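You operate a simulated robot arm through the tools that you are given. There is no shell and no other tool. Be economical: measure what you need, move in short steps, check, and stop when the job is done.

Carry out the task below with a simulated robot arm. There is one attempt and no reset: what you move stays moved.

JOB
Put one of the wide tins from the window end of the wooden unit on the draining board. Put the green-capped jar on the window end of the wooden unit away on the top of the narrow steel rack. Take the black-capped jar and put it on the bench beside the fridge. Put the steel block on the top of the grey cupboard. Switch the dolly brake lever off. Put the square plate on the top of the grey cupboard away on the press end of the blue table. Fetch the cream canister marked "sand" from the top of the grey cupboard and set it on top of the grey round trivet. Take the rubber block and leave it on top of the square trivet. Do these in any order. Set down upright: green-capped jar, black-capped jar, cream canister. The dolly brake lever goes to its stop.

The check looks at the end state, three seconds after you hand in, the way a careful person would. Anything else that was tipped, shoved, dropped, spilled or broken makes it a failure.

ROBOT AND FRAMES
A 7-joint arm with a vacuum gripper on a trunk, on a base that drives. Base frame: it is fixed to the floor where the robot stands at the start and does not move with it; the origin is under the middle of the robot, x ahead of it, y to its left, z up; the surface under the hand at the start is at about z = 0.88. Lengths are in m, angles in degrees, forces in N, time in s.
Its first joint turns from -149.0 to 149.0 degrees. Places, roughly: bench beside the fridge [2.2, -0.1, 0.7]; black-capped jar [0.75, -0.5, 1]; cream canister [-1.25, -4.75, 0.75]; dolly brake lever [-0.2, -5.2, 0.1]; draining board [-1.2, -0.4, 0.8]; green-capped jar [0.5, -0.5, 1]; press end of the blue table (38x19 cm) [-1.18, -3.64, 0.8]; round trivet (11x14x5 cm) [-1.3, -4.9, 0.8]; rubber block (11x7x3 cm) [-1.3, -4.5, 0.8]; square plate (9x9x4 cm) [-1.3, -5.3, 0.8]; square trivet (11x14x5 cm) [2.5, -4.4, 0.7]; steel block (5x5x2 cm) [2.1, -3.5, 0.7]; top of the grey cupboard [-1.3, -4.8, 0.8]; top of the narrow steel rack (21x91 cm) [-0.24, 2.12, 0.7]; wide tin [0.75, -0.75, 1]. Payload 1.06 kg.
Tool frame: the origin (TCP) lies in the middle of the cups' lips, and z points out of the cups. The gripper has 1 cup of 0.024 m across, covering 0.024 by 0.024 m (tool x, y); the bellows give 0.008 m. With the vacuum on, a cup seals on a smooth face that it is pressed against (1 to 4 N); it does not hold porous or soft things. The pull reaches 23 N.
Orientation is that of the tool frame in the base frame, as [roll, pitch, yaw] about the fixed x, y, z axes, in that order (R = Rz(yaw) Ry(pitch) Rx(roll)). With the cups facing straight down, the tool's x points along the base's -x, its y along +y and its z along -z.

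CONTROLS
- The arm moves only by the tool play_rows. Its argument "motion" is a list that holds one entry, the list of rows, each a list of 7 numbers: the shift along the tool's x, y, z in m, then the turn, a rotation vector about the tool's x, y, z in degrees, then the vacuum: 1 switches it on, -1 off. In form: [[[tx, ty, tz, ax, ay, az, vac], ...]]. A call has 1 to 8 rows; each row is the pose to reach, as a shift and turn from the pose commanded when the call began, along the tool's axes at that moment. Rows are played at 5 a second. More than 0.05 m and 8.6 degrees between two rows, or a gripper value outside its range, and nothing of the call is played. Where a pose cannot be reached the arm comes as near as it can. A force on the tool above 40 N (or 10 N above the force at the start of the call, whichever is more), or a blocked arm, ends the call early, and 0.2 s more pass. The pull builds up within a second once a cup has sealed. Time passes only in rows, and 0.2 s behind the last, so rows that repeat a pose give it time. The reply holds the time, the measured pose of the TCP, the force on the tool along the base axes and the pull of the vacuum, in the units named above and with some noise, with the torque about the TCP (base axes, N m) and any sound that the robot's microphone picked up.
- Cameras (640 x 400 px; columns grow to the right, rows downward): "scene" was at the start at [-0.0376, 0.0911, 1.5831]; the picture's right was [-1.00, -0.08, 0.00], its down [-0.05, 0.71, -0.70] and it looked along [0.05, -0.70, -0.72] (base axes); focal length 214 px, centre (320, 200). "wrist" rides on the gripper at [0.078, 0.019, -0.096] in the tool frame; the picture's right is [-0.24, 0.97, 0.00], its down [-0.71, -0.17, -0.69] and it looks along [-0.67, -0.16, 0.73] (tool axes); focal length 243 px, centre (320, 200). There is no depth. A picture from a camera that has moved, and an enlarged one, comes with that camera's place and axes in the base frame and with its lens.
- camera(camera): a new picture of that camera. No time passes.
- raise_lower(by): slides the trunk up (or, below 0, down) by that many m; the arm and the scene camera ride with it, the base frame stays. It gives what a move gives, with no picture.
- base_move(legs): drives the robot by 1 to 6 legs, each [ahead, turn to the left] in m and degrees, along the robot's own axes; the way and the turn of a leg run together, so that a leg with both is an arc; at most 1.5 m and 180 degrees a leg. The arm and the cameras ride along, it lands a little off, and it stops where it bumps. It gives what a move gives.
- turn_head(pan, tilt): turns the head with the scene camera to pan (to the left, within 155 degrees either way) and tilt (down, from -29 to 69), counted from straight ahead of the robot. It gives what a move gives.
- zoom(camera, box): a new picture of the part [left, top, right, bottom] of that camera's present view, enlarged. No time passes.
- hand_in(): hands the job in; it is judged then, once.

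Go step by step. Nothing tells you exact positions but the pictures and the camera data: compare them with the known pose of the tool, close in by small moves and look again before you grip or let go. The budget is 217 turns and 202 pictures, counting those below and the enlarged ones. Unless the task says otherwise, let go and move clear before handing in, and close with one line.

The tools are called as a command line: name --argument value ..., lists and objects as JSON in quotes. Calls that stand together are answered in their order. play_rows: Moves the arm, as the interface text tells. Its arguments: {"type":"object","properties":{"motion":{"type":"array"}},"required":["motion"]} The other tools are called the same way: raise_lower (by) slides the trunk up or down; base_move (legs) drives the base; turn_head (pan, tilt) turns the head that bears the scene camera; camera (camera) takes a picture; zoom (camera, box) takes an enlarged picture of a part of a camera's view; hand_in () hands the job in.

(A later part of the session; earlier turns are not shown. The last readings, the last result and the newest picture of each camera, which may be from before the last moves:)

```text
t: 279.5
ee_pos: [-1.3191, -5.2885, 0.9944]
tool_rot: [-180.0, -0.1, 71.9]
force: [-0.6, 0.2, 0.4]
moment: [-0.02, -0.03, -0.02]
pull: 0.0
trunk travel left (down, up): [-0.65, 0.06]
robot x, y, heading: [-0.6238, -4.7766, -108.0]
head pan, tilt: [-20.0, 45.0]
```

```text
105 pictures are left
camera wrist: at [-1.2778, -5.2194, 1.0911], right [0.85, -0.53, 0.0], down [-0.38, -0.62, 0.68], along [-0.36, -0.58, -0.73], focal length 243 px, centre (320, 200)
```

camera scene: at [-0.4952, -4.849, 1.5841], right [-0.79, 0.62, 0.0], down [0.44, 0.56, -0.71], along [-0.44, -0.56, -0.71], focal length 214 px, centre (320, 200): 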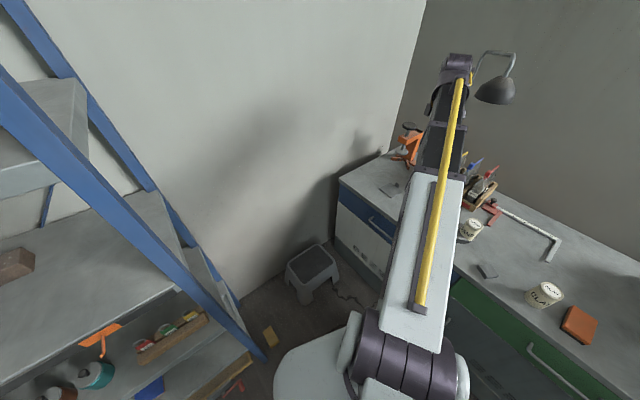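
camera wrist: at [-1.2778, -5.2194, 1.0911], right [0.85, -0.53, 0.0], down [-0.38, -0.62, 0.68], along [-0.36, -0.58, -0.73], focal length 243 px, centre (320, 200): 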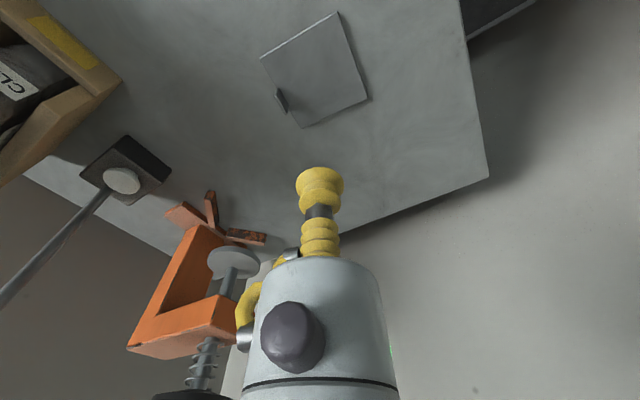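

play_rows --motion '[[[0.005, -0.001, 0.04, 0, 0, 0, -1], [0.005, -0.001, 0.08, 0, 0, 0, -1], [0.005, -0.001, 0.12, 0, 0, 0, -1], [0.005, -0.001, 0.15, 0, 0, 0, -1]]]'

camera --camera "wrist"

```text
t: 280.5
ee_pos: [-1.3187, -5.2839, 0.8458]
tool_rot: [179.9, 0.0, 71.9]
force: [0.3, -0.1, -1.2]
moment: [-0.02, -0.01, 0.02]
pull: 0.1
trunk travel left (down, up): [-0.65, 0.06]
robot x, y, heading: [-0.6233, -4.7782, -108.5]
head pan, tilt: [-20.0, 45.0]
```

```text
104 pictures are left
camera wrist: at [-1.2764, -5.216, 0.9418], right [0.85, -0.52, 0.0], down [-0.38, -0.62, 0.68], along [-0.36, -0.58, -0.73], focal length 243 px, centre (320, 200)
```

wrist: 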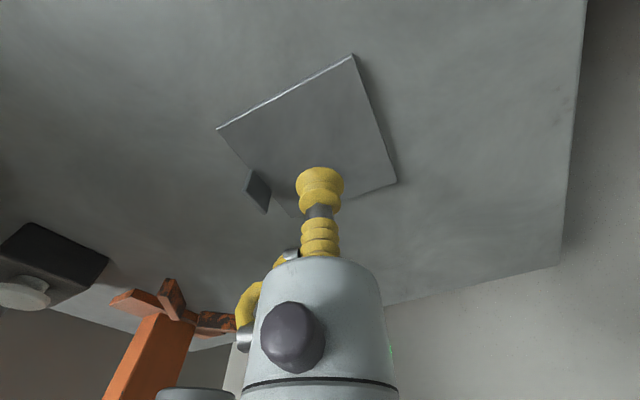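

play_rows --motion '[[[0, 0, 0.02, 0, 0, 0, 1], [0, 0, 0.03, 0, 0, 0, 1], [0, 0, 0.034, 0, 0, 0, 1], [0, 0, 0.037, 0, 0, 0, 1], [0, 0, 0.04, 0, 0, 0, 1], [0, 0, 0.04, 0, 0, 0, 1], [0, 0, 0.04, 0, 0, 0, 1]]]'

```text
t: 282.1
ee_pos: [-1.3206, -5.2838, 0.8059]
tool_rot: [180.0, 0.0, 71.9]
force: [-1.3, 0.3, -0.3]
moment: [-0.02, 0.01, 0.06]
pull: 22.4
trunk travel left (down, up): [-0.65, 0.06]
robot x, y, heading: [-0.6203, -4.7781, -108.3]
head pan, tilt: [-20.0, 45.0]
```

Sealed. Lifting and retracting at height.

play_rows --motion '[[[0, 0, -0.02, 0, 0, 0, 1], [0, 0, -0.06, 0, 0, 0, 1], [0, 0, -0.105, 0, 0, 0, 1], [0, 0, -0.15, 0, 0, 0, 1], [0, 0, -0.195, 0, 0, 0, 1], [0, 0, -0.24, 0, 0, 0, 1], [0, 0, -0.285, 0, 0, 0, 1], [0.0, 0.0, -0.33, 0, 0, 0, 1]]]'

play_rows --motion '[[[0.03, 0.013, -0.02, 0, 0, 0, 1], [0.06, 0.026, -0.05, 0, 0, 0, 1], [0.09, 0.039, -0.08, 0, 0, 0, 1], [0.12, 0.052, -0.1, 0, 0, 0, 1], [0.15, 0.065, -0.1, 0, 0, 0, 1], [0.17, 0.074, -0.1, 0, 0, 0, 1]]]'

camera --camera "wrist"

```text
t: 283.9
ee_pos: [-1.32, -5.2849, 1.1393]
tool_rot: [-180.0, -0.2, 71.9]
force: [0.2, 0.4, -3.4]
moment: [0.06, -0.03, -0.01]
pull: 22.6
trunk travel left (down, up): [-0.65, 0.06]
robot x, y, heading: [-0.6239, -4.7766, -107.8]
head pan, tilt: [-20.0, 45.0]
```

```text
t: 285.3
ee_pos: [-1.1946, -5.1443, 1.236]
tool_rot: [180.0, 0.1, 72.0]
force: [0.9, -0.2, -2.9]
moment: [0.02, -0.04, 0.02]
pull: 22.7
trunk travel left (down, up): [-0.65, 0.06]
robot x, y, heading: [-0.6219, -4.7754, -108.0]
head pan, tilt: [-20.0, 45.0]
```

```text
103 pictures are left
camera wrist: at [-1.1527, -5.0762, 1.3315], right [0.85, -0.52, 0.0], down [-0.38, -0.62, 0.68], along [-0.36, -0.58, -0.73], focal length 243 px, centre (320, 200)
```

wrist: 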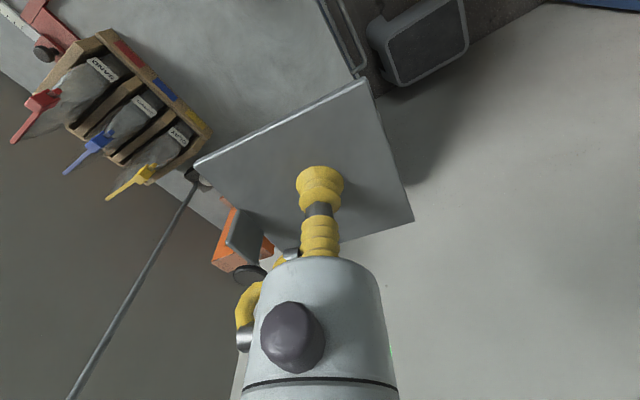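

Plate held level. Now to the blue table's press end: backing away from the cupboard and turning so the arm faces the table.

base_move --legs '[[0, 4], [-0.9, 0]]'

base_move --legs '[[0, -46]]'

camera --camera "wrist"

turn_head --pan 0 --tilt 40

camera --camera "scene"

```text
t: 290.5
ee_pos: [-0.9473, -4.3057, 1.2354]
tool_rot: [-180.0, -0.1, 76.2]
force: [-0.3, -0.2, -3.7]
moment: [0.03, -0.04, 0.01]
pull: 23.0
trunk travel left (down, up): [-0.65, 0.06]
robot x, y, heading: [-0.4025, -3.8961, -103.7]
head pan, tilt: [-20.0, 45.0]
```

```text
t: 293.0
ee_pos: [-1.0753, -3.7875, 1.2357]
tool_rot: [-179.9, 0.0, 30.3]
force: [-0.1, -0.2, -3.3]
moment: [-0.01, -0.06, 0.01]
pull: 23.1
trunk travel left (down, up): [-0.65, 0.06]
robot x, y, heading: [-0.4033, -3.8992, -149.8]
head pan, tilt: [-20.0, 45.0]
```

```text
102 pictures are left
camera wrist: at [-0.9983, -3.7666, 1.3313], right [0.29, -0.96, 0.0], down [-0.7, -0.21, 0.68], along [-0.66, -0.2, -0.73], focal length 243 px, centre (320, 200)
```

wrist: 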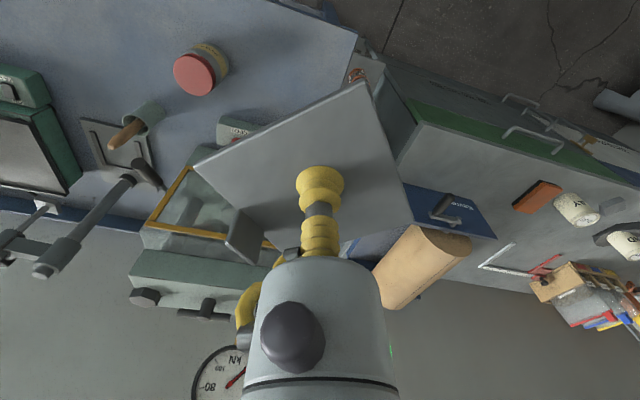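

```text
t: 293.9
ee_pos: [-1.0735, -3.7884, 1.2347]
tool_rot: [180.0, -0.1, 30.1]
force: [-0.7, -0.4, -3.7]
moment: [-0.01, -0.06, 0.03]
pull: 22.6
trunk travel left (down, up): [-0.65, 0.06]
robot x, y, heading: [-0.4019, -3.8985, -150.0]
head pan, tilt: [0.0, 40.0]
```

```text
101 pictures are left
camera scene: at [-0.351, -4.062, 1.5914], right [-0.5, 0.86, 0.0], down [0.56, 0.32, -0.77], along [-0.66, -0.38, -0.64], focal length 214 px, centre (320, 200)
```

scene: 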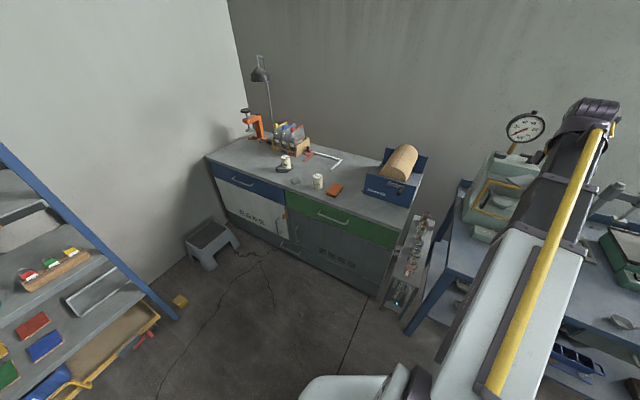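

The free corner of the table is about (−1.165, −3.755), between the table's edge, the press and the red-lidded jar. Lowering there.

play_rows --motion '[[[-0.02, -0.025, 0.02, 0, 0, 0, 1], [-0.04, -0.05, 0.05, 0, 0, 0, 1], [-0.061, -0.074, 0.085, 0, 0, 0, 1], [-0.061, -0.074, 0.13, 0, 0, 0, 1], [-0.061, -0.074, 0.175, 0, 0, 0, 1], [-0.061, -0.074, 0.22, 0, 0, 0, 1], [-0.061, -0.074, 0.265, 0, 0, 0, 1], [-0.061, -0.074, 0.31, 0, 0, 0, 1]]]'

camera --camera "wrist"

```text
t: 295.7
ee_pos: [-1.1668, -3.7568, 0.9257]
tool_rot: [-180.0, 0.0, 30.2]
force: [-0.3, 0.6, -3.4]
moment: [0.01, -0.06, 0.03]
pull: 23.2
trunk travel left (down, up): [-0.65, 0.06]
robot x, y, heading: [-0.4017, -3.8983, -149.9]
head pan, tilt: [0.0, 40.0]
```

```text
100 pictures are left
camera wrist: at [-1.0893, -3.7343, 1.0217], right [0.29, -0.96, 0.0], down [-0.7, -0.21, 0.68], along [-0.66, -0.19, -0.73], focal length 243 px, centre (320, 200)
```

wrist: 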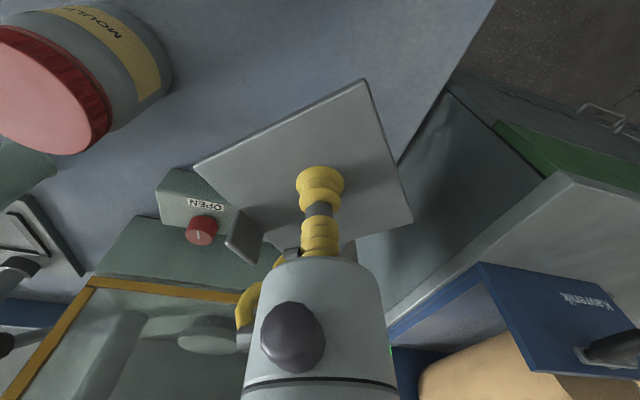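

Plate will lie clear of edge, jar and press box. Lowering on.

play_rows --motion '[[[0, 0, 0.04, 0, 0, 0, 1], [0, 0, 0.075, 0, 0, 0, 1], [0, 0, 0.095, 0, 0, 0, 1], [0, 0, 0.105, 0, 0, 0, 1]]]'

camera --camera "wrist"

```text
t: 296.7
ee_pos: [-1.1671, -3.7554, 0.8203]
tool_rot: [180.0, 0.0, 30.2]
force: [0.4, -1.1, -3.5]
moment: [-0.01, -0.04, 0.02]
pull: 23.3
trunk travel left (down, up): [-0.65, 0.06]
robot x, y, heading: [-0.4018, -3.8992, -149.5]
head pan, tilt: [0.0, 40.0]
```

```text
99 pictures are left
camera wrist: at [-1.0893, -3.7329, 0.9164], right [0.29, -0.96, 0.0], down [-0.7, -0.21, 0.68], along [-0.66, -0.2, -0.73], focal length 243 px, centre (320, 200)
```

wrist: 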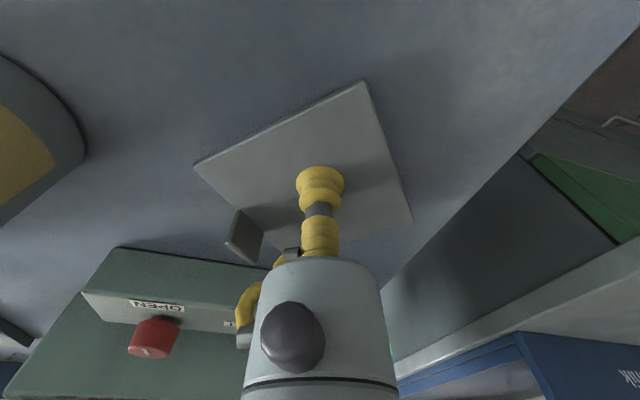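

play_rows --motion '[[[0, 0, 0.004, 0, 0, 0, 1], [0, 0, 0.008, 0, 0, 0, 1], [0, 0, 0.011, 0, 0, 0, 1]]]'

```text
t: 297.5
ee_pos: [-1.1652, -3.7552, 0.8096]
tool_rot: [179.9, -0.1, 30.2]
force: [0.7, 0.0, -3.3]
moment: [-0.03, -0.09, -0.01]
pull: 22.8
trunk travel left (down, up): [-0.65, 0.06]
robot x, y, heading: [-0.4017, -3.8933, -150.0]
head pan, tilt: [0.0, 40.0]
```

play_rows --motion '[[[0, 0, 0.003, 0, 0, 0, 1], [0, 0, 0.006, 0, 0, 0, 1]]]'

```text
t: 298.1
ee_pos: [-1.1644, -3.7554, 0.8052]
tool_rot: [-179.9, 0.2, 30.2]
force: [-5.8, 0.9, 16.7]
moment: [-0.01, -0.01, -0.07]
pull: 23.2
trunk travel left (down, up): [-0.65, 0.06]
robot x, y, heading: [-0.4046, -3.8966, -149.7]
head pan, tilt: [0.0, 40.0]
```

Contact. Releasing and rising.

play_rows --motion '[[[0, 0, -0.002, 0, 0, 0, 1], [0, 0, -0.002, 0, 0, 0, -1], [0, 0, -0.002, 0, 0, 0, -1], [0, 0, -0.002, 0, 0, 0, -1], [0, 0, -0.015, 0, 0, 0, -1], [0, 0, -0.06, 0, 0, 0, -1], [0, 0, -0.105, 0, 0, 0, -1], [0, 0, -0.15, 0, 0, 0, -1]]]'

camera --camera "wrist"

```text
t: 299.9
ee_pos: [-1.1642, -3.7555, 0.9554]
tool_rot: [179.9, 0.0, 30.1]
force: [0.2, 0.1, -0.9]
moment: [-0.02, -0.01, -0.01]
pull: 0.1
trunk travel left (down, up): [-0.65, 0.06]
robot x, y, heading: [-0.4025, -3.8916, -149.9]
head pan, tilt: [0.0, 40.0]
```

```text
98 pictures are left
camera wrist: at [-1.0873, -3.7334, 1.0506], right [0.29, -0.96, 0.0], down [-0.7, -0.21, 0.68], along [-0.66, -0.2, -0.73], focal length 243 px, centre (320, 200)
```

wrist: 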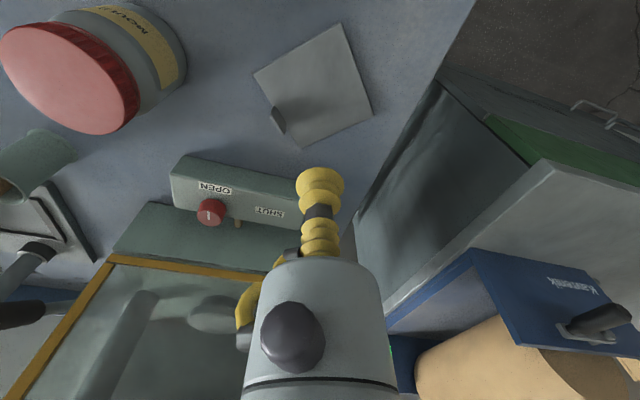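

Plate is down. Next the rubber block. Rising and retracting first.

play_rows --motion '[[[0, 0, -0.045, 0, 0, 0, -1], [0, 0, -0.09, 0, 0, 0, -1], [0, 0, -0.135, 0, 0, 0, -1], [0.015, 0.018, -0.17, 0, 0, 0, -1], [0.03, 0.036, -0.2, 0, 0, 0, -1], [0.045, 0.055, -0.23, 0, 0, 0, -1], [0.061, 0.074, -0.26, 0, 0, 0, -1], [0.061, 0.074, -0.28, 0, 0, 0, -1]]]'

```text
t: 301.7
ee_pos: [-1.0753, -3.7907, 1.2332]
tool_rot: [179.9, 0.0, 30.2]
force: [0.4, 0.0, 0.1]
moment: [0.02, 0.05, 0.02]
pull: 0.1
trunk travel left (down, up): [-0.65, 0.06]
robot x, y, heading: [-0.4031, -3.8967, -149.6]
head pan, tilt: [0.0, 40.0]
```

base_move --legs '[[0, 51.5], [0.56, 0], [0, -40]]'

camera --camera "wrist"

```text
t: 309.0
ee_pos: [-1.1665, -4.4627, 1.2327]
tool_rot: [179.9, 0.0, 40.9]
force: [-0.1, 1.1, 0.9]
moment: [-0.01, 0.03, -0.02]
pull: 0.0
trunk travel left (down, up): [-0.65, 0.06]
robot x, y, heading: [-0.4841, -4.4405, -139.0]
head pan, tilt: [0.0, 40.0]
```

```text
97 pictures are left
camera wrist: at [-1.0954, -4.4267, 1.329], right [0.46, -0.89, 0.0], down [-0.65, -0.34, 0.68], along [-0.61, -0.31, -0.73], focal length 243 px, centre (320, 200)
```

wrist: 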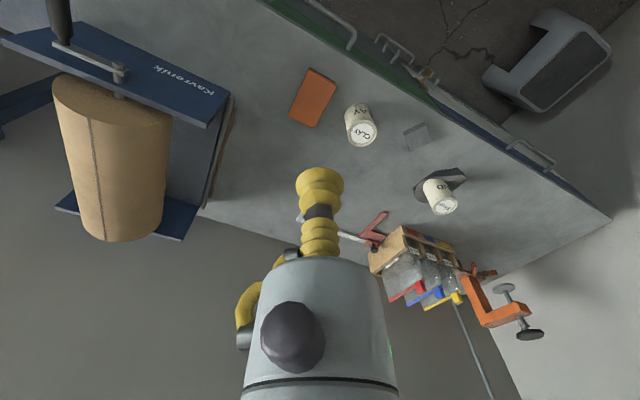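

Rubber block at about (−1.267, −4.496), between the roll holder and CLAY. Moving over it and lowering.

play_rows --motion '[[[-0.03, -0.013, 0.02, 0, 0, 0, -1], [-0.06, -0.025, 0.05, 0, 0, 0, -1], [-0.0976, -0.041, 0.07, 0, 0, 0, -1], [-0.0976, -0.041, 0.115, 0, 0, 0, -1], [-0.0976, -0.041, 0.16, 0, 0, 0, -1], [-0.0976, -0.041, 0.205, 0, 0, 0, -1], [-0.0976, -0.041, 0.25, 0, 0, 0, -1], [-0.0976, -0.041, 0.29, 0, 0, 0, -1]]]'

camera --camera "wrist"

```text
t: 310.8
ee_pos: [-1.2671, -4.4976, 0.943]
tool_rot: [180.0, 0.0, 41.0]
force: [0.4, -0.4, 0.3]
moment: [0.01, 0.02, 0.02]
pull: 0.0
trunk travel left (down, up): [-0.65, 0.06]
robot x, y, heading: [-0.484, -4.4435, -139.0]
head pan, tilt: [0.0, 40.0]
```

```text
96 pictures are left
camera wrist: at [-1.1962, -4.4602, 1.0391], right [0.46, -0.89, 0.0], down [-0.65, -0.34, 0.68], along [-0.61, -0.31, -0.73], focal length 243 px, centre (320, 200)
```

wrist: 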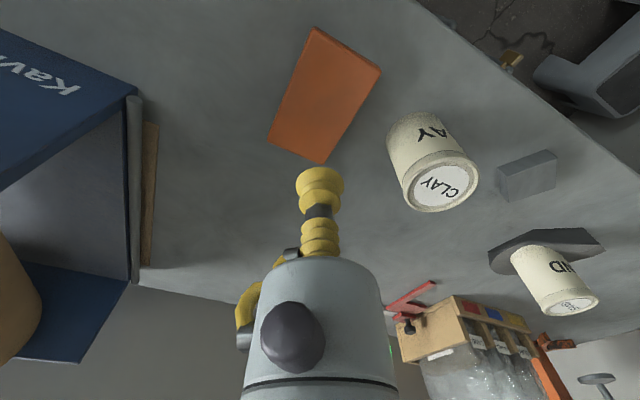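

play_rows --motion '[[[0.003, 0.002, 0.04, 0, 0, 0, -1], [0.003, 0.002, 0.075, 0, 0, 0, -1], [0.003, 0.002, 0.09, 0, 0, 0, -1]]]'

camera --camera "wrist"

```text
t: 311.6
ee_pos: [-1.2651, -4.4964, 0.853]
tool_rot: [-180.0, 0.0, 40.9]
force: [-0.3, 0.1, -0.6]
moment: [-0.03, 0.01, -0.01]
pull: 0.1
trunk travel left (down, up): [-0.65, 0.06]
robot x, y, heading: [-0.4852, -4.4415, -139.1]
head pan, tilt: [0.0, 40.0]
```

```text
95 pictures are left
camera wrist: at [-1.1931, -4.4599, 0.949], right [0.46, -0.89, 0.0], down [-0.65, -0.34, 0.68], along [-0.61, -0.31, -0.73], focal length 243 px, centre (320, 200)
```

wrist: 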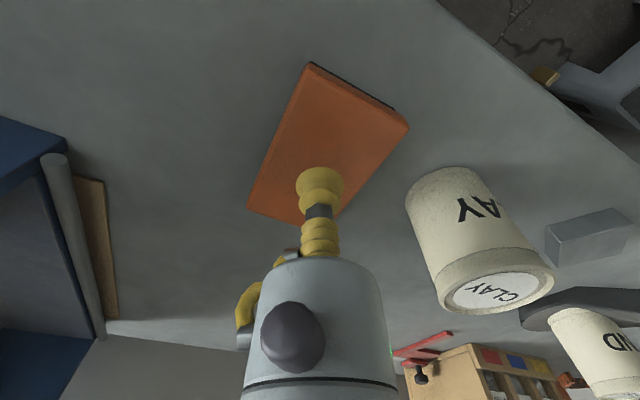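

play_rows --motion '[[[0.004, 0.002, 0.01, 0, 0, 0, 1], [0.004, 0.002, 0.018, 0, 0, 0, 1], [0.004, 0.002, 0.022, 0, 0, 0, 1], [0.004, 0.002, 0.024, 0, 0, 0, 1], [0.004, 0.002, 0.026, 0, 0, 0, 1], [0.004, 0.002, 0.026, 0, 0, 0, 1], [0.004, 0.002, 0.026, 0, 0, 0, 1]]]'

```text
t: 313.2
ee_pos: [-1.2589, -4.4939, 0.8285]
tool_rot: [-179.9, 0.1, 41.0]
force: [-1.1, 1.4, 8.4]
moment: [0.01, 0.0, -0.01]
pull: 22.8
trunk travel left (down, up): [-0.65, 0.06]
robot x, y, heading: [-0.4831, -4.4473, -139.2]
head pan, tilt: [0.0, 40.0]
```

Sealed. Lifting straight up.

play_rows --motion '[[[0, 0, -0.02, 0, 0, 0, 1], [0, 0, -0.06, 0, 0, 0, 1], [0, 0, -0.105, 0, 0, 0, 1], [0, 0, -0.15, 0, 0, 0, 1], [0, 0, -0.195, 0, 0, 0, 1], [0, 0, -0.24, 0, 0, 0, 1], [0, 0, -0.285, 0, 0, 0, 1], [0, 0, -0.33, 0, 0, 0, 1]]]'

play_rows --motion '[[[0.03, 0.013, -0.02, 0, 0, 0, 1], [0.06, 0.025, -0.05, 0, 0, 0, 1], [0.0976, 0.041, -0.075, 0, 0, 0, 1]]]'

camera --camera "wrist"

```text
t: 315.0
ee_pos: [-1.2609, -4.4937, 1.1574]
tool_rot: [-179.9, -0.1, 40.9]
force: [0.7, 0.4, -1.9]
moment: [0.04, -0.04, 0.0]
pull: 23.3
trunk travel left (down, up): [-0.65, 0.06]
robot x, y, heading: [-0.4856, -4.4436, -139.2]
head pan, tilt: [0.0, 40.0]
```

```text
t: 315.8
ee_pos: [-1.1585, -4.4623, 1.2336]
tool_rot: [180.0, 0.0, 41.1]
force: [-0.2, 0.0, -1.0]
moment: [-0.03, 0.0, 0.0]
pull: 23.4
trunk travel left (down, up): [-0.65, 0.06]
robot x, y, heading: [-0.485, -4.4465, -138.9]
head pan, tilt: [0.0, 40.0]
```

```text
94 pictures are left
camera wrist: at [-1.0866, -4.4252, 1.3296], right [0.46, -0.89, 0.0], down [-0.65, -0.34, 0.68], along [-0.61, -0.31, -0.73], focal length 243 px, centre (320, 200)
```

wrist: 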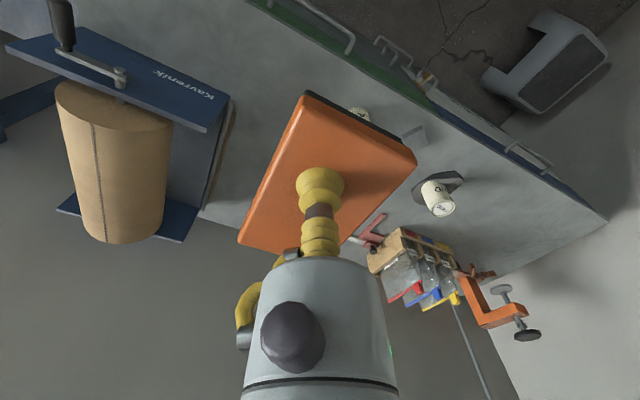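

Rubber block held. Backing off, turning toward the bench and driving to it.

base_move --legs '[[-0.5, 0], [0, 127.8], [1.4, 0]]'

turn_head --pan 15 --tilt 40

camera --camera "scene"

zoom --camera "scene" --box '[240, 60, 400, 160]'

```text
t: 330.6
ee_pos: [1.7021, -4.8961, 1.2322]
tool_rot: [180.0, 0.0, 169.7]
force: [-0.2, 0.5, -1.3]
moment: [0.03, 0.03, 0.0]
pull: 22.4
trunk travel left (down, up): [-0.65, 0.06]
robot x, y, heading: [1.2651, -4.3855, -10.3]
head pan, tilt: [0.0, 40.0]
```

```text
t: 331.4
ee_pos: [1.7016, -4.8964, 1.235]
tool_rot: [180.0, -0.1, 169.7]
force: [-0.5, -0.5, -1.3]
moment: [0.03, 0.04, 0.02]
pull: 22.8
trunk travel left (down, up): [-0.65, 0.06]
robot x, y, heading: [1.2645, -4.382, -10.4]
head pan, tilt: [15.0, 40.0]
```

```text
93 pictures are left
camera scene: at [1.3384, -4.199, 1.5914], right [0.08, -1.0, 0.0], down [-0.64, -0.05, -0.77], along [0.76, 0.06, -0.64], focal length 214 px, centre (320, 200)
```

scene: 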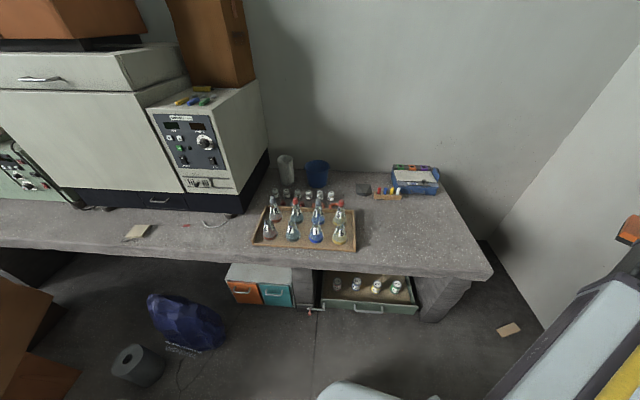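

```text
4.00 times, centred on (320, 110) of scene
camera zoom: at [1.3384, -4.199, 1.5914], right [0.08, -1.0, 0.0], down [-0.64, -0.05, -0.77], along [0.76, 0.06, -0.64], focal length 858 px, centre (320, 560)
```

zoom: 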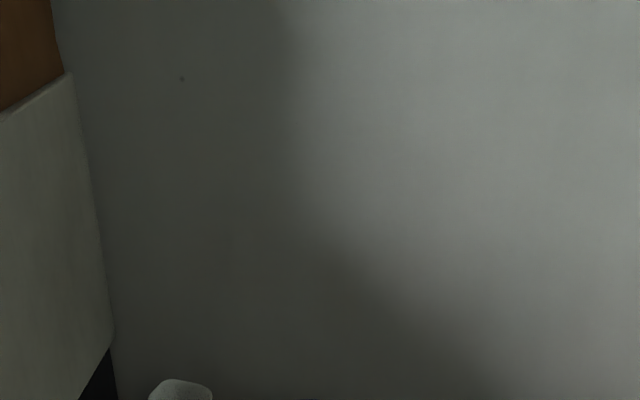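

zoom --camera "scene" --box '[240, 150, 460, 290]'

zoom --camera "scene" --box '[340, 160, 440, 220]'

```text
2.86 times, centred on (350, 220) of scene
camera zoom: at [1.3384, -4.199, 1.5914], right [0.08, -1.0, 0.0], down [-0.64, -0.05, -0.77], along [0.76, 0.06, -0.64], focal length 613 px, centre (234, 143)
```

zoom: 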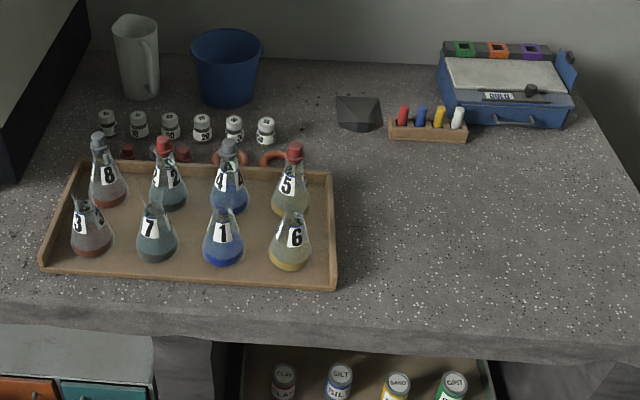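

```text
6.40 times, centred on (390, 190) of scene
camera zoom: at [1.3384, -4.199, 1.5914], right [0.08, -1.0, 0.0], down [-0.64, -0.05, -0.77], along [0.76, 0.06, -0.64], focal length 1373 px, centre (-128, 264)
```

zoom: 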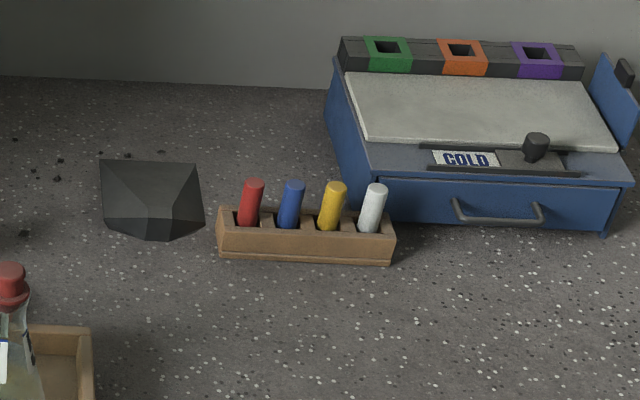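

The square trivet is at about (2.515, −4.41), at the back of the bench. I'll square up to the bench and close in to x≈1.555.

base_move --legs '[[0, 10.3], [0.29, 0]]'

turn_head --pan 0 --tilt 60

camera --camera "scene"

```text
t: 334.1
ee_pos: [2.0787, -4.8136, 1.2329]
tool_rot: [180.0, 0.0, 179.8]
force: [0.3, 0.2, -0.6]
moment: [0.01, 0.0, 0.03]
pull: 22.8
trunk travel left (down, up): [-0.65, 0.06]
robot x, y, heading: [1.5603, -4.3844, -0.2]
head pan, tilt: [15.0, 40.0]
```

```text
t: 334.9
ee_pos: [2.0791, -4.813, 1.2342]
tool_rot: [179.9, 0.0, 179.7]
force: [0.0, 0.3, -0.5]
moment: [0.01, 0.02, -0.03]
pull: 23.3
trunk travel left (down, up): [-0.65, 0.06]
robot x, y, heading: [1.5603, -4.3841, 0.0]
head pan, tilt: [0.0, 60.0]
```

```text
89 pictures are left
camera scene: at [1.583, -4.2123, 1.5647], right [0.0, -1.0, 0.0], down [-0.87, 0.0, -0.5], along [0.5, 0.0, -0.87], focal length 214 px, centre (320, 200)
```

scene: 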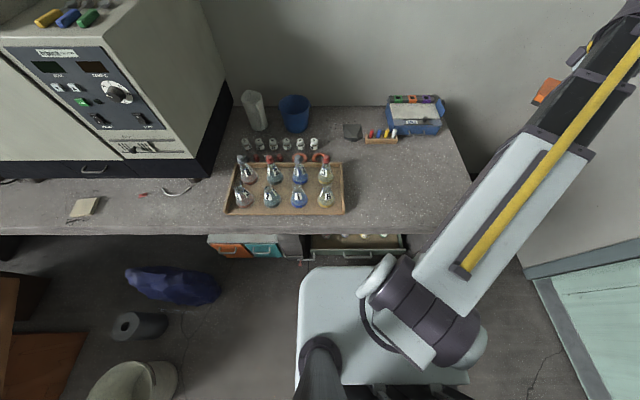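

zoom --camera "scene" --box '[300, 80, 460, 180]'

```text
4.00 times, centred on (380, 130) of scene
camera zoom: at [1.583, -4.2123, 1.5647], right [0.0, -1.0, 0.0], down [-0.87, 0.0, -0.5], along [0.5, 0.0, -0.87], focal length 858 px, centre (80, 480)
```

zoom: 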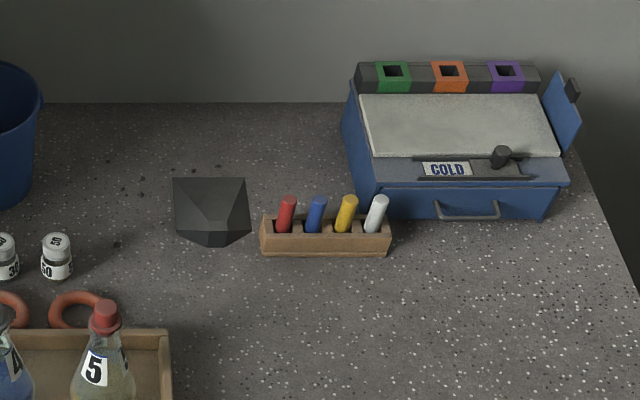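

Moving the block over toward the trivet at height, then turning the tool so the block lines up.

play_rows --motion '[[[-0.02, 0.042, 0, 0, 0, 0, 1], [-0.04, 0.084, 0, 0, 0, 0, 1], [-0.06, 0.126, 0, 0, 0, 0, 1], [-0.08, 0.168, 0, 0, 0, 0, 1], [-0.1, 0.21, 0, 0, 0, 0, 1], [-0.12, 0.252, 0, 0, 0, 0, 1], [-0.14, 0.294, 0, 0, 0, 0, 1], [-0.16, 0.336, 0, 0, 0, 0, 1]]]'

play_rows --motion '[[[-0.03, 0.025, 0, 0, 0, -8, 1], [-0.06, 0.045, 0, 0, 0, -16, 1], [-0.09, 0.065, 0, 0, 0, -24, 1], [-0.11, 0.08, 0, 0, 0, -32, 1]]]'

camera --camera "wrist"

```text
t: 335.6
ee_pos: [2.1257, -4.7204, 1.2322]
tool_rot: [-179.7, 0.5, -179.8]
force: [2.8, 1.0, -4.2]
moment: [-0.17, 0.05, -0.18]
pull: 22.9
trunk travel left (down, up): [-0.65, 0.06]
robot x, y, heading: [1.5597, -4.384, -0.4]
head pan, tilt: [0.0, 60.0]
stopped in row 3: the force on the tool passed its limit at 51 N (the readings are from after the stop); the commanded pose is now the measured one
```

```text
t: 336.6
ee_pos: [2.2338, -4.6398, 1.2308]
tool_rot: [-179.6, 0.2, -147.6]
force: [0.3, -0.4, -0.9]
moment: [-0.03, 0.02, -0.03]
pull: 21.8
trunk travel left (down, up): [-0.65, 0.06]
robot x, y, heading: [1.5565, -4.3826, -0.2]
head pan, tilt: [0.0, 60.0]
```

```text
87 pictures are left
camera wrist: at [2.1578, -4.6663, 1.3271], right [-0.32, 0.95, -0.01], down [0.69, 0.24, 0.69], along [0.65, 0.22, -0.73], focal length 243 px, centre (320, 200)
```

wrist: 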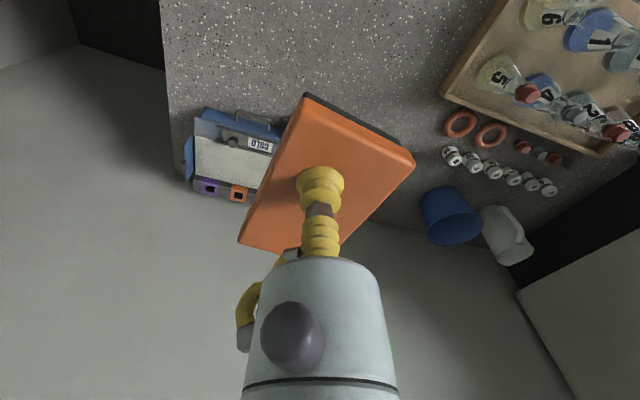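

That stop was the arm folding too close to itself (r≈0.66); the block is still held. Continuing outward to the trivet.

play_rows --motion '[[[-0.037, 0.012, 0, 0, 0, 0, 1], [-0.074, 0.024, 0, 0, 0, 0, 1], [-0.11, 0.037, 0, 0, 0, 0, 1], [-0.147, 0.049, 0, 0, 0, 0, 1], [-0.184, 0.061, 0, 0, 0, 0, 1], [-0.22, 0.073, 0, 0, 0, 0, 1], [-0.257, 0.085, 0, 0, 0, 0, 1], [-0.294, 0.0975, 0, 0, 0, 0, 1]]]'

camera --camera "wrist"

```text
t: 338.4
ee_pos: [2.4321, -4.3996, 1.234]
tool_rot: [-179.5, 0.2, -147.7]
force: [0.5, -0.1, -1.6]
moment: [0.03, 0.04, -0.03]
pull: 23.2
trunk travel left (down, up): [-0.65, 0.06]
robot x, y, heading: [1.559, -4.3872, -0.2]
head pan, tilt: [0.0, 60.0]
```

```text
86 pictures are left
camera wrist: at [2.3544, -4.4258, 1.3296], right [-0.32, 0.95, -0.01], down [0.69, 0.24, 0.69], along [0.65, 0.22, -0.73], focal length 243 px, centre (320, 200)
```

wrist: 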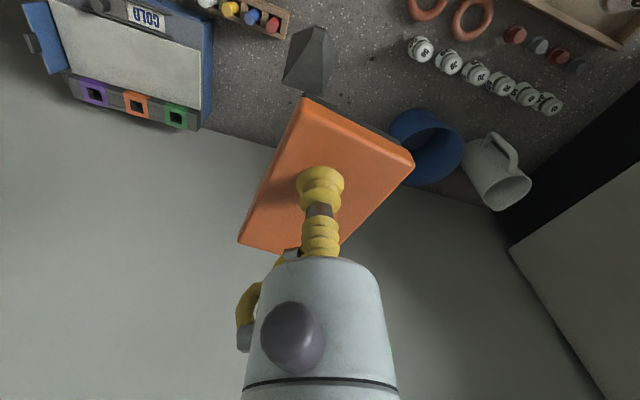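

zoom --camera "wrist" --box '[260, 10, 360, 110]'

```text
4.00 times, centred on (310, 60) of wrist
camera zoom: at [2.3544, -4.4258, 1.3296], right [-0.32, 0.95, -0.01], down [0.69, 0.24, 0.69], along [0.65, 0.22, -0.73], focal length 970 px, centre (360, 760)
```

zoom: 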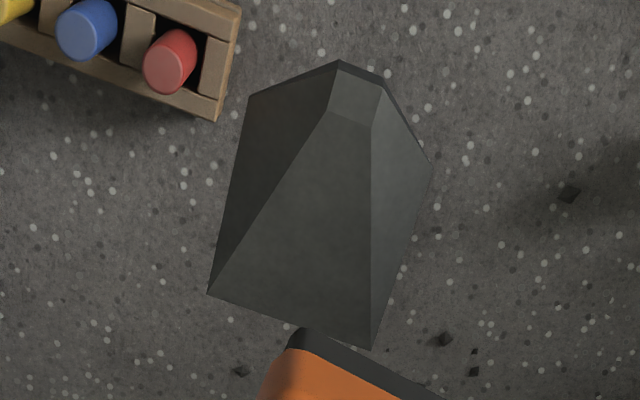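

The trivet's top seems faceted rather than plainly flat; I want a better look at its shape before placing.

zoom --camera "scene" --box '[330, 110, 380, 150]'

camera --camera "scene"

```text
10.00 times, centred on (355, 130) of scene
camera zoom: at [1.5832, -4.212, 1.5646], right [0.0, -1.0, 0.0], down [-0.87, 0.0, -0.5], along [0.5, 0.0, -0.87], focal length 2145 px, centre (-30, 900)
```

zoom: 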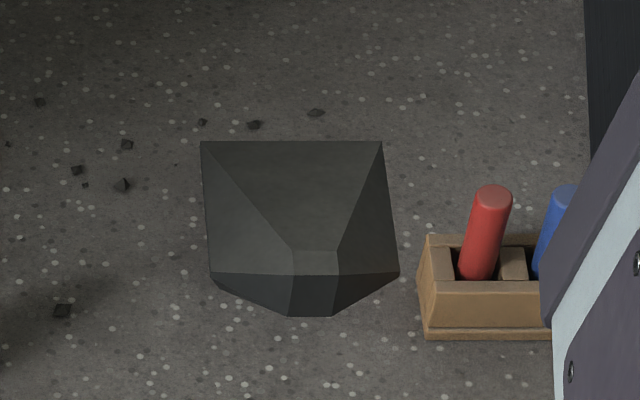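

```text
83 pictures are left
camera scene: at [1.5832, -4.212, 1.5646], right [0.0, -1.0, 0.0], down [-0.87, 0.0, -0.5], along [0.5, 0.0, -0.87], focal length 214 px, centre (320, 200)
```

scene: 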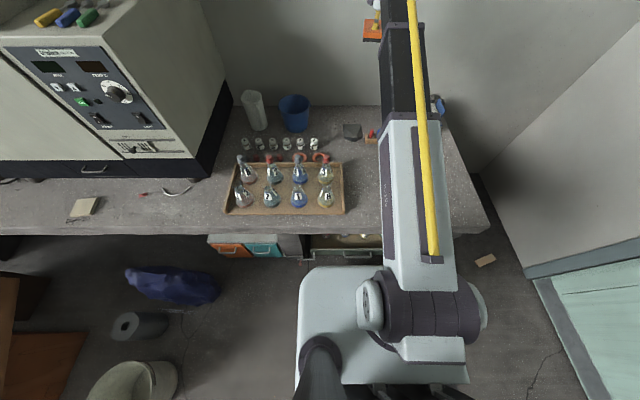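

The trivet is a 10 cm square slab (x 2.47–2.575, y −4.447 to −4.344) with a raised tab on its front edge. I'll turn the block's long side along y, away from the tab, and centre it on the slab.

play_rows --motion '[[[-0.009, -0.005, 0, 0, 0, 8.1, 1], [-0.018, -0.01, 0, 0, 0, 16.2, 1], [-0.027, -0.015, 0, 0, 0, 24.3, 1], [-0.036, -0.02, 0, 0, 0, 32.4, 1], [-0.045, -0.026, 0, 0, 0, 40.5, 1], [-0.054, -0.031, 0, 0, 0, 48.6, 1], [-0.063, -0.036, 0, 0, 0, 56.7, 1], [-0.072, -0.041, 0, 0, 0, 64.8, 1]]]'

play_rows --motion '[[[0, 0, 0.03, 0, 0, 8.1, 1], [0, 0, 0.07, 0, 0, 16.2, 1], [0, 0, 0.115, 0, 0, 16.2, 1], [0, 0, 0.16, 0, 0, 16.2, 1], [0, 0, 0.2, 0, 0, 16.2, 1]]]'

camera --camera "wrist"

zoom --camera "scene" --box '[300, 0, 460, 160]'

```text
t: 340.2
ee_pos: [2.5154, -4.3963, 1.2339]
tool_rot: [180.0, 0.3, 147.3]
force: [-1.1, -0.4, -1.0]
moment: [0.03, -0.02, -0.01]
pull: 22.9
trunk travel left (down, up): [-0.65, 0.06]
robot x, y, heading: [1.5565, -4.3836, -0.3]
head pan, tilt: [0.0, 60.0]
```

```text
t: 341.4
ee_pos: [2.519, -4.3973, 1.0302]
tool_rot: [179.9, 0.4, 131.3]
force: [-0.5, 0.7, -0.8]
moment: [-0.01, 0.03, -0.03]
pull: 22.9
trunk travel left (down, up): [-0.65, 0.06]
robot x, y, heading: [1.5587, -4.3841, -0.2]
head pan, tilt: [0.0, 60.0]
```

```text
82 pictures are left
camera wrist: at [2.4808, -4.327, 1.1257], right [0.89, 0.46, 0.0], down [0.33, -0.64, 0.69], along [0.32, -0.61, -0.72], focal length 243 px, centre (320, 200)
```

wrist: 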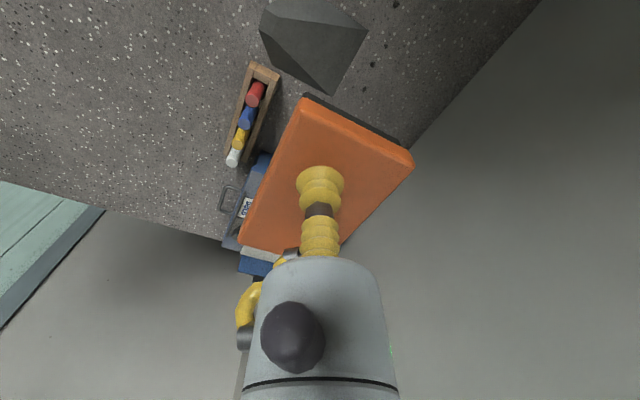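

```text
2.50 times, centred on (380, 80) of scene
camera zoom: at [1.5832, -4.2123, 1.5647], right [0.0, -1.0, 0.0], down [-0.87, 0.0, -0.5], along [0.5, 0.0, -0.87], focal length 536 px, centre (170, 500)
```

zoom: 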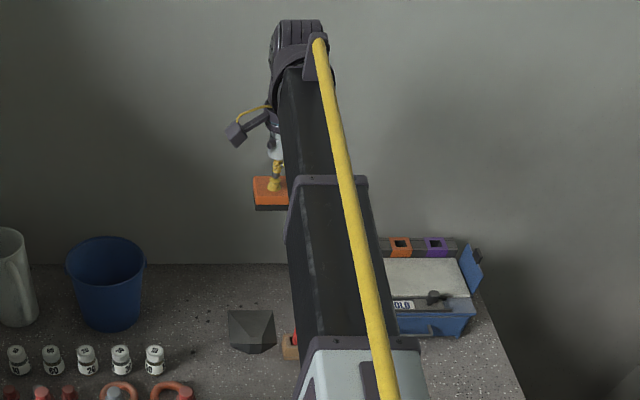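

Aligned with the slab's centre. Lowering.

play_rows --motion '[[[0, 0, 0.045, 0, 0, 0, 1], [0, 0, 0.09, 0, 0, 0, 1], [0, 0, 0.135, 0, 0, 0, 1], [0, 0, 0.18, 0, 0, 0, 1], [0, 0, 0.21, 0, 0, 0, 1], [0, 0, 0.23, 0, 0, 0, 1]]]'

camera --camera "wrist"

```text
t: 342.9
ee_pos: [2.5152, -4.3983, 0.8021]
tool_rot: [179.9, 0.4, 131.2]
force: [0.3, 0.1, -1.1]
moment: [0.02, 0.01, 0.02]
pull: 22.6
trunk travel left (down, up): [-0.65, 0.06]
robot x, y, heading: [1.5595, -4.3844, -0.4]
head pan, tilt: [0.0, 60.0]
```

```text
80 pictures are left
camera wrist: at [2.4782, -4.3278, 0.8974], right [0.89, 0.46, 0.0], down [0.33, -0.64, 0.69], along [0.32, -0.61, -0.72], focal length 243 px, centre (320, 200)
```

wrist: 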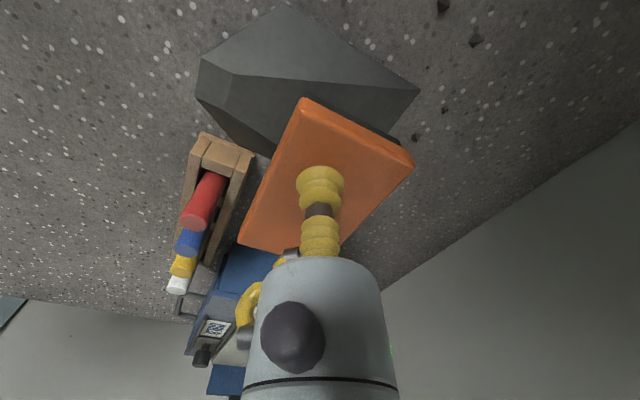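

play_rows --motion '[[[0, 0, 0.008, 0, 0, 0, 1], [0, 0, 0.016, 0, 0, 0, 1], [0, 0, 0.022, 0, 0, 0, 1], [0, 0, 0.027, 0, 0, 0, 1]]]'

```text
t: 343.9
ee_pos: [2.5171, -4.3979, 0.7777]
tool_rot: [179.9, 0.4, 131.3]
force: [0.0, -0.3, -1.4]
moment: [0.03, 0.0, -0.02]
pull: 23.4
trunk travel left (down, up): [-0.65, 0.06]
robot x, y, heading: [1.5586, -4.386, -0.5]
head pan, tilt: [0.0, 60.0]
```

play_rows --motion '[[[0, 0, 0.004, 0, 0, 0, 1], [0, 0, 0.008, 0, 0, 0, 1], [0, 0, 0.012, 0, 0, 0, 1]]]'

```text
t: 344.6
ee_pos: [2.5167, -4.399, 0.7646]
tool_rot: [179.9, 0.5, 131.2]
force: [-0.6, 0.2, -1.7]
moment: [0.02, 0.05, -0.02]
pull: 23.2
trunk travel left (down, up): [-0.65, 0.06]
robot x, y, heading: [1.5557, -4.3851, -0.4]
head pan, tilt: [0.0, 60.0]
```

play_rows --motion '[[[0, 0, 0.003, 0, 0, 0, 1], [0, 0, 0.006, 0, 0, 0, 1], [0, 0, 0.009, 0, 0, 0, 1]]]'

camera --camera "wrist"

```text
t: 345.4
ee_pos: [2.5174, -4.3997, 0.7549]
tool_rot: [179.8, 0.4, 131.2]
force: [-0.1, 0.1, -1.0]
moment: [0.04, -0.01, 0.02]
pull: 23.0
trunk travel left (down, up): [-0.65, 0.06]
robot x, y, heading: [1.5604, -4.3839, -0.2]
head pan, tilt: [0.0, 60.0]
```

```text
79 pictures are left
camera wrist: at [2.4795, -4.3276, 0.851], right [0.89, 0.46, 0.0], down [0.33, -0.64, 0.69], along [0.32, -0.61, -0.72], focal length 243 px, centre (320, 200)
```

wrist: 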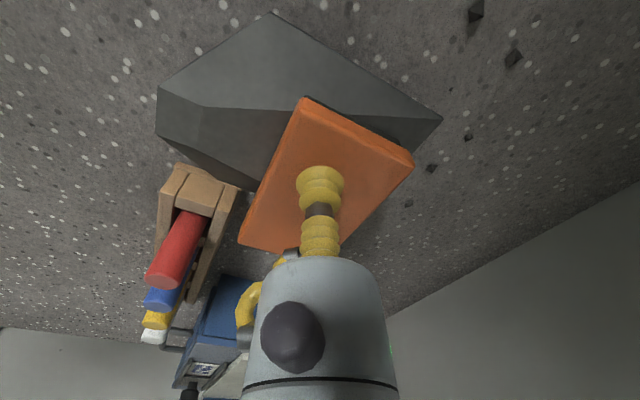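

play_rows --motion '[[[0, 0, 0.003, 0, 0, 0, 1], [0, 0, 0.006, 0, 0, 0, 1]]]'

```text
t: 346.1
ee_pos: [2.5164, -4.3989, 0.7488]
tool_rot: [179.8, 0.4, 131.2]
force: [0.0, -0.1, -0.6]
moment: [0.04, 0.02, -0.03]
pull: 22.5
trunk travel left (down, up): [-0.65, 0.06]
robot x, y, heading: [1.5613, -4.3883, -0.5]
head pan, tilt: [0.0, 60.0]
```

play_rows --motion '[[[0, 0, 0.003, 0, 0, 0, 1], [0, 0, 0.006, 0, 0, 0, 1]]]'

```text
t: 346.6
ee_pos: [2.5179, -4.3983, 0.745]
tool_rot: [179.8, 0.6, 131.1]
force: [5.8, 0.4, 17.1]
moment: [0.0, 0.06, 0.0]
pull: 23.2
trunk travel left (down, up): [-0.65, 0.06]
robot x, y, heading: [1.5612, -4.3844, -0.4]
head pan, tilt: [0.0, 60.0]
```

Contact at slab height. Releasing and rising.

play_rows --motion '[[[0, 0, -0.002, 0, 0, 0, 1], [0, 0, -0.002, 0, 0, 0, -1], [0, 0, -0.002, 0, 0, 0, -1], [0, 0, -0.002, 0, 0, 0, -1], [0, 0, -0.015, 0, 0, 0, -1], [0, 0, -0.06, 0, 0, 0, -1], [0, 0, -0.105, 0, 0, 0, -1], [0, 0, -0.15, 0, 0, 0, -1]]]'

camera --camera "wrist"

```text
t: 348.4
ee_pos: [2.5182, -4.3986, 0.8933]
tool_rot: [180.0, 0.4, 131.2]
force: [0.3, 0.5, -0.8]
moment: [0.04, 0.02, 0.0]
pull: 0.0
trunk travel left (down, up): [-0.65, 0.06]
robot x, y, heading: [1.559, -4.3841, -0.3]
head pan, tilt: [0.0, 60.0]
```

```text
78 pictures are left
camera wrist: at [2.4797, -4.3279, 0.9874], right [0.89, 0.46, 0.0], down [0.33, -0.64, 0.69], along [0.32, -0.61, -0.72], focal length 243 px, centre (320, 200)
```

wrist: 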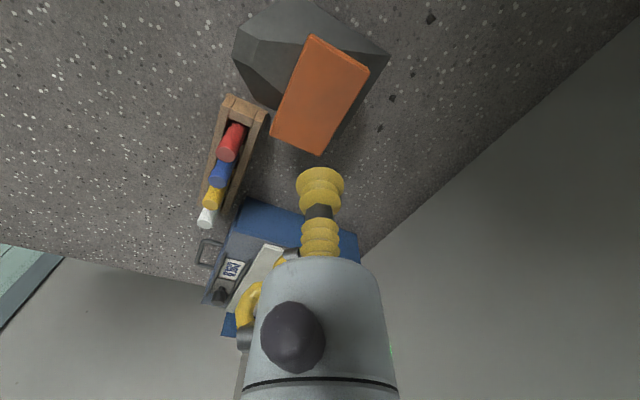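

The rubber block lies on the trivet. Rising and retracting, then heading to the dolly lever.

play_rows --motion '[[[0, 0, -0.043, 0, 0, 0, -1], [0, 0, -0.086, 0, 0, 0, -1], [0, 0, -0.129, 0, 0, 0, -1], [0, 0, -0.172, 0, 0, 0, -1], [0, 0, -0.215, 0, 0, 0, -1], [0, 0, -0.258, 0, 0, 0, -1], [0, 0, -0.3, 0, 0, 0, -1], [0, 0, -0.34, 0, 0, 0, -1]]]'

play_rows --motion '[[[0.03, -0.03, 0, 0, 0, -8, -1], [0.06, -0.06, 0, 0, 0, -16, -1], [0.085, -0.09, 0, 0, 0, -24, -1], [0.11, -0.12, 0, 0, 0, -32, -1], [0.13, -0.148, 0, 0, 0, -40, -1], [0.13, -0.148, 0, 0, 0, -48, -1]]]'

zoom --camera "scene" --box '[310, 100, 410, 160]'

```text
t: 350.2
ee_pos: [2.5158, -4.3937, 1.234]
tool_rot: [180.0, 0.3, 131.2]
force: [-0.4, -0.6, 0.1]
moment: [-0.02, 0.02, 0.0]
pull: 0.0
trunk travel left (down, up): [-0.65, 0.06]
robot x, y, heading: [1.5568, -4.3809, -0.3]
head pan, tilt: [0.0, 60.0]
```

```text
t: 351.6
ee_pos: [2.3171, -4.3971, 1.2298]
tool_rot: [-179.8, 0.3, 179.3]
force: [0.1, -0.5, 0.4]
moment: [-0.02, -0.01, 0.0]
pull: 0.0
trunk travel left (down, up): [-0.65, 0.06]
robot x, y, heading: [1.5575, -4.3837, -0.1]
head pan, tilt: [0.0, 60.0]
```

```text
6.40 times, centred on (360, 130) of scene
camera zoom: at [1.5828, -4.2123, 1.5647], right [0.0, -1.0, 0.0], down [-0.87, 0.0, -0.5], along [0.5, 0.0, -0.87], focal length 1373 px, centre (64, 648)
```

zoom: 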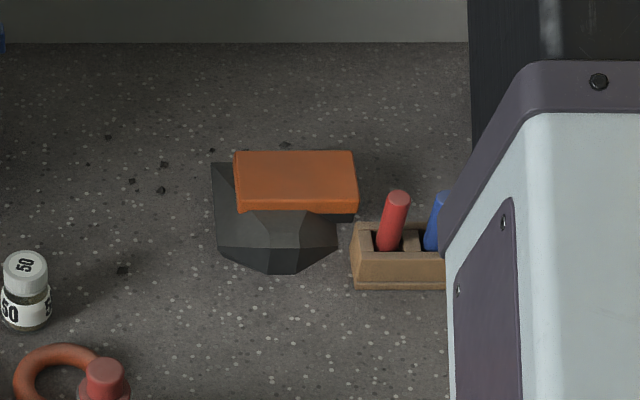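

Good enough: it rests flat on the slab. Reversing toward the dolly and looking at the lever.

base_move --legs '[[-1.5, 0], [-0.2, 0]]'

turn_head --pan -90 --tilt 50

camera --camera "scene"

```text
t: 360.2
ee_pos: [0.6252, -4.3956, 1.2309]
tool_rot: [-179.8, 0.3, 179.8]
force: [1.0, 0.8, 0.9]
moment: [0.01, -0.02, 0.02]
pull: 0.0
trunk travel left (down, up): [-0.65, 0.06]
robot x, y, heading: [-0.1325, -4.389, 0.3]
head pan, tilt: [0.0, 60.0]
```

```text
t: 361.9
ee_pos: [0.6249, -4.3952, 1.2307]
tool_rot: [-179.8, 0.3, 179.7]
force: [-0.7, 1.1, 0.2]
moment: [-0.03, 0.01, -0.01]
pull: 0.1
trunk travel left (down, up): [-0.65, 0.06]
robot x, y, heading: [-0.1315, -4.3918, 0.5]
head pan, tilt: [-90.0, 50.0]
```

```text
76 pictures are left
camera scene: at [-0.1772, -4.296, 1.5772], right [-1.0, -0.01, 0.0], down [-0.01, 0.77, -0.64], along [0.0, -0.64, -0.77], focal length 214 px, centre (320, 200)
```

scene: 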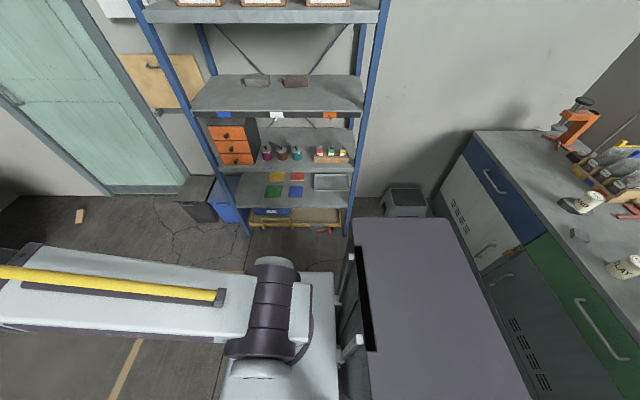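

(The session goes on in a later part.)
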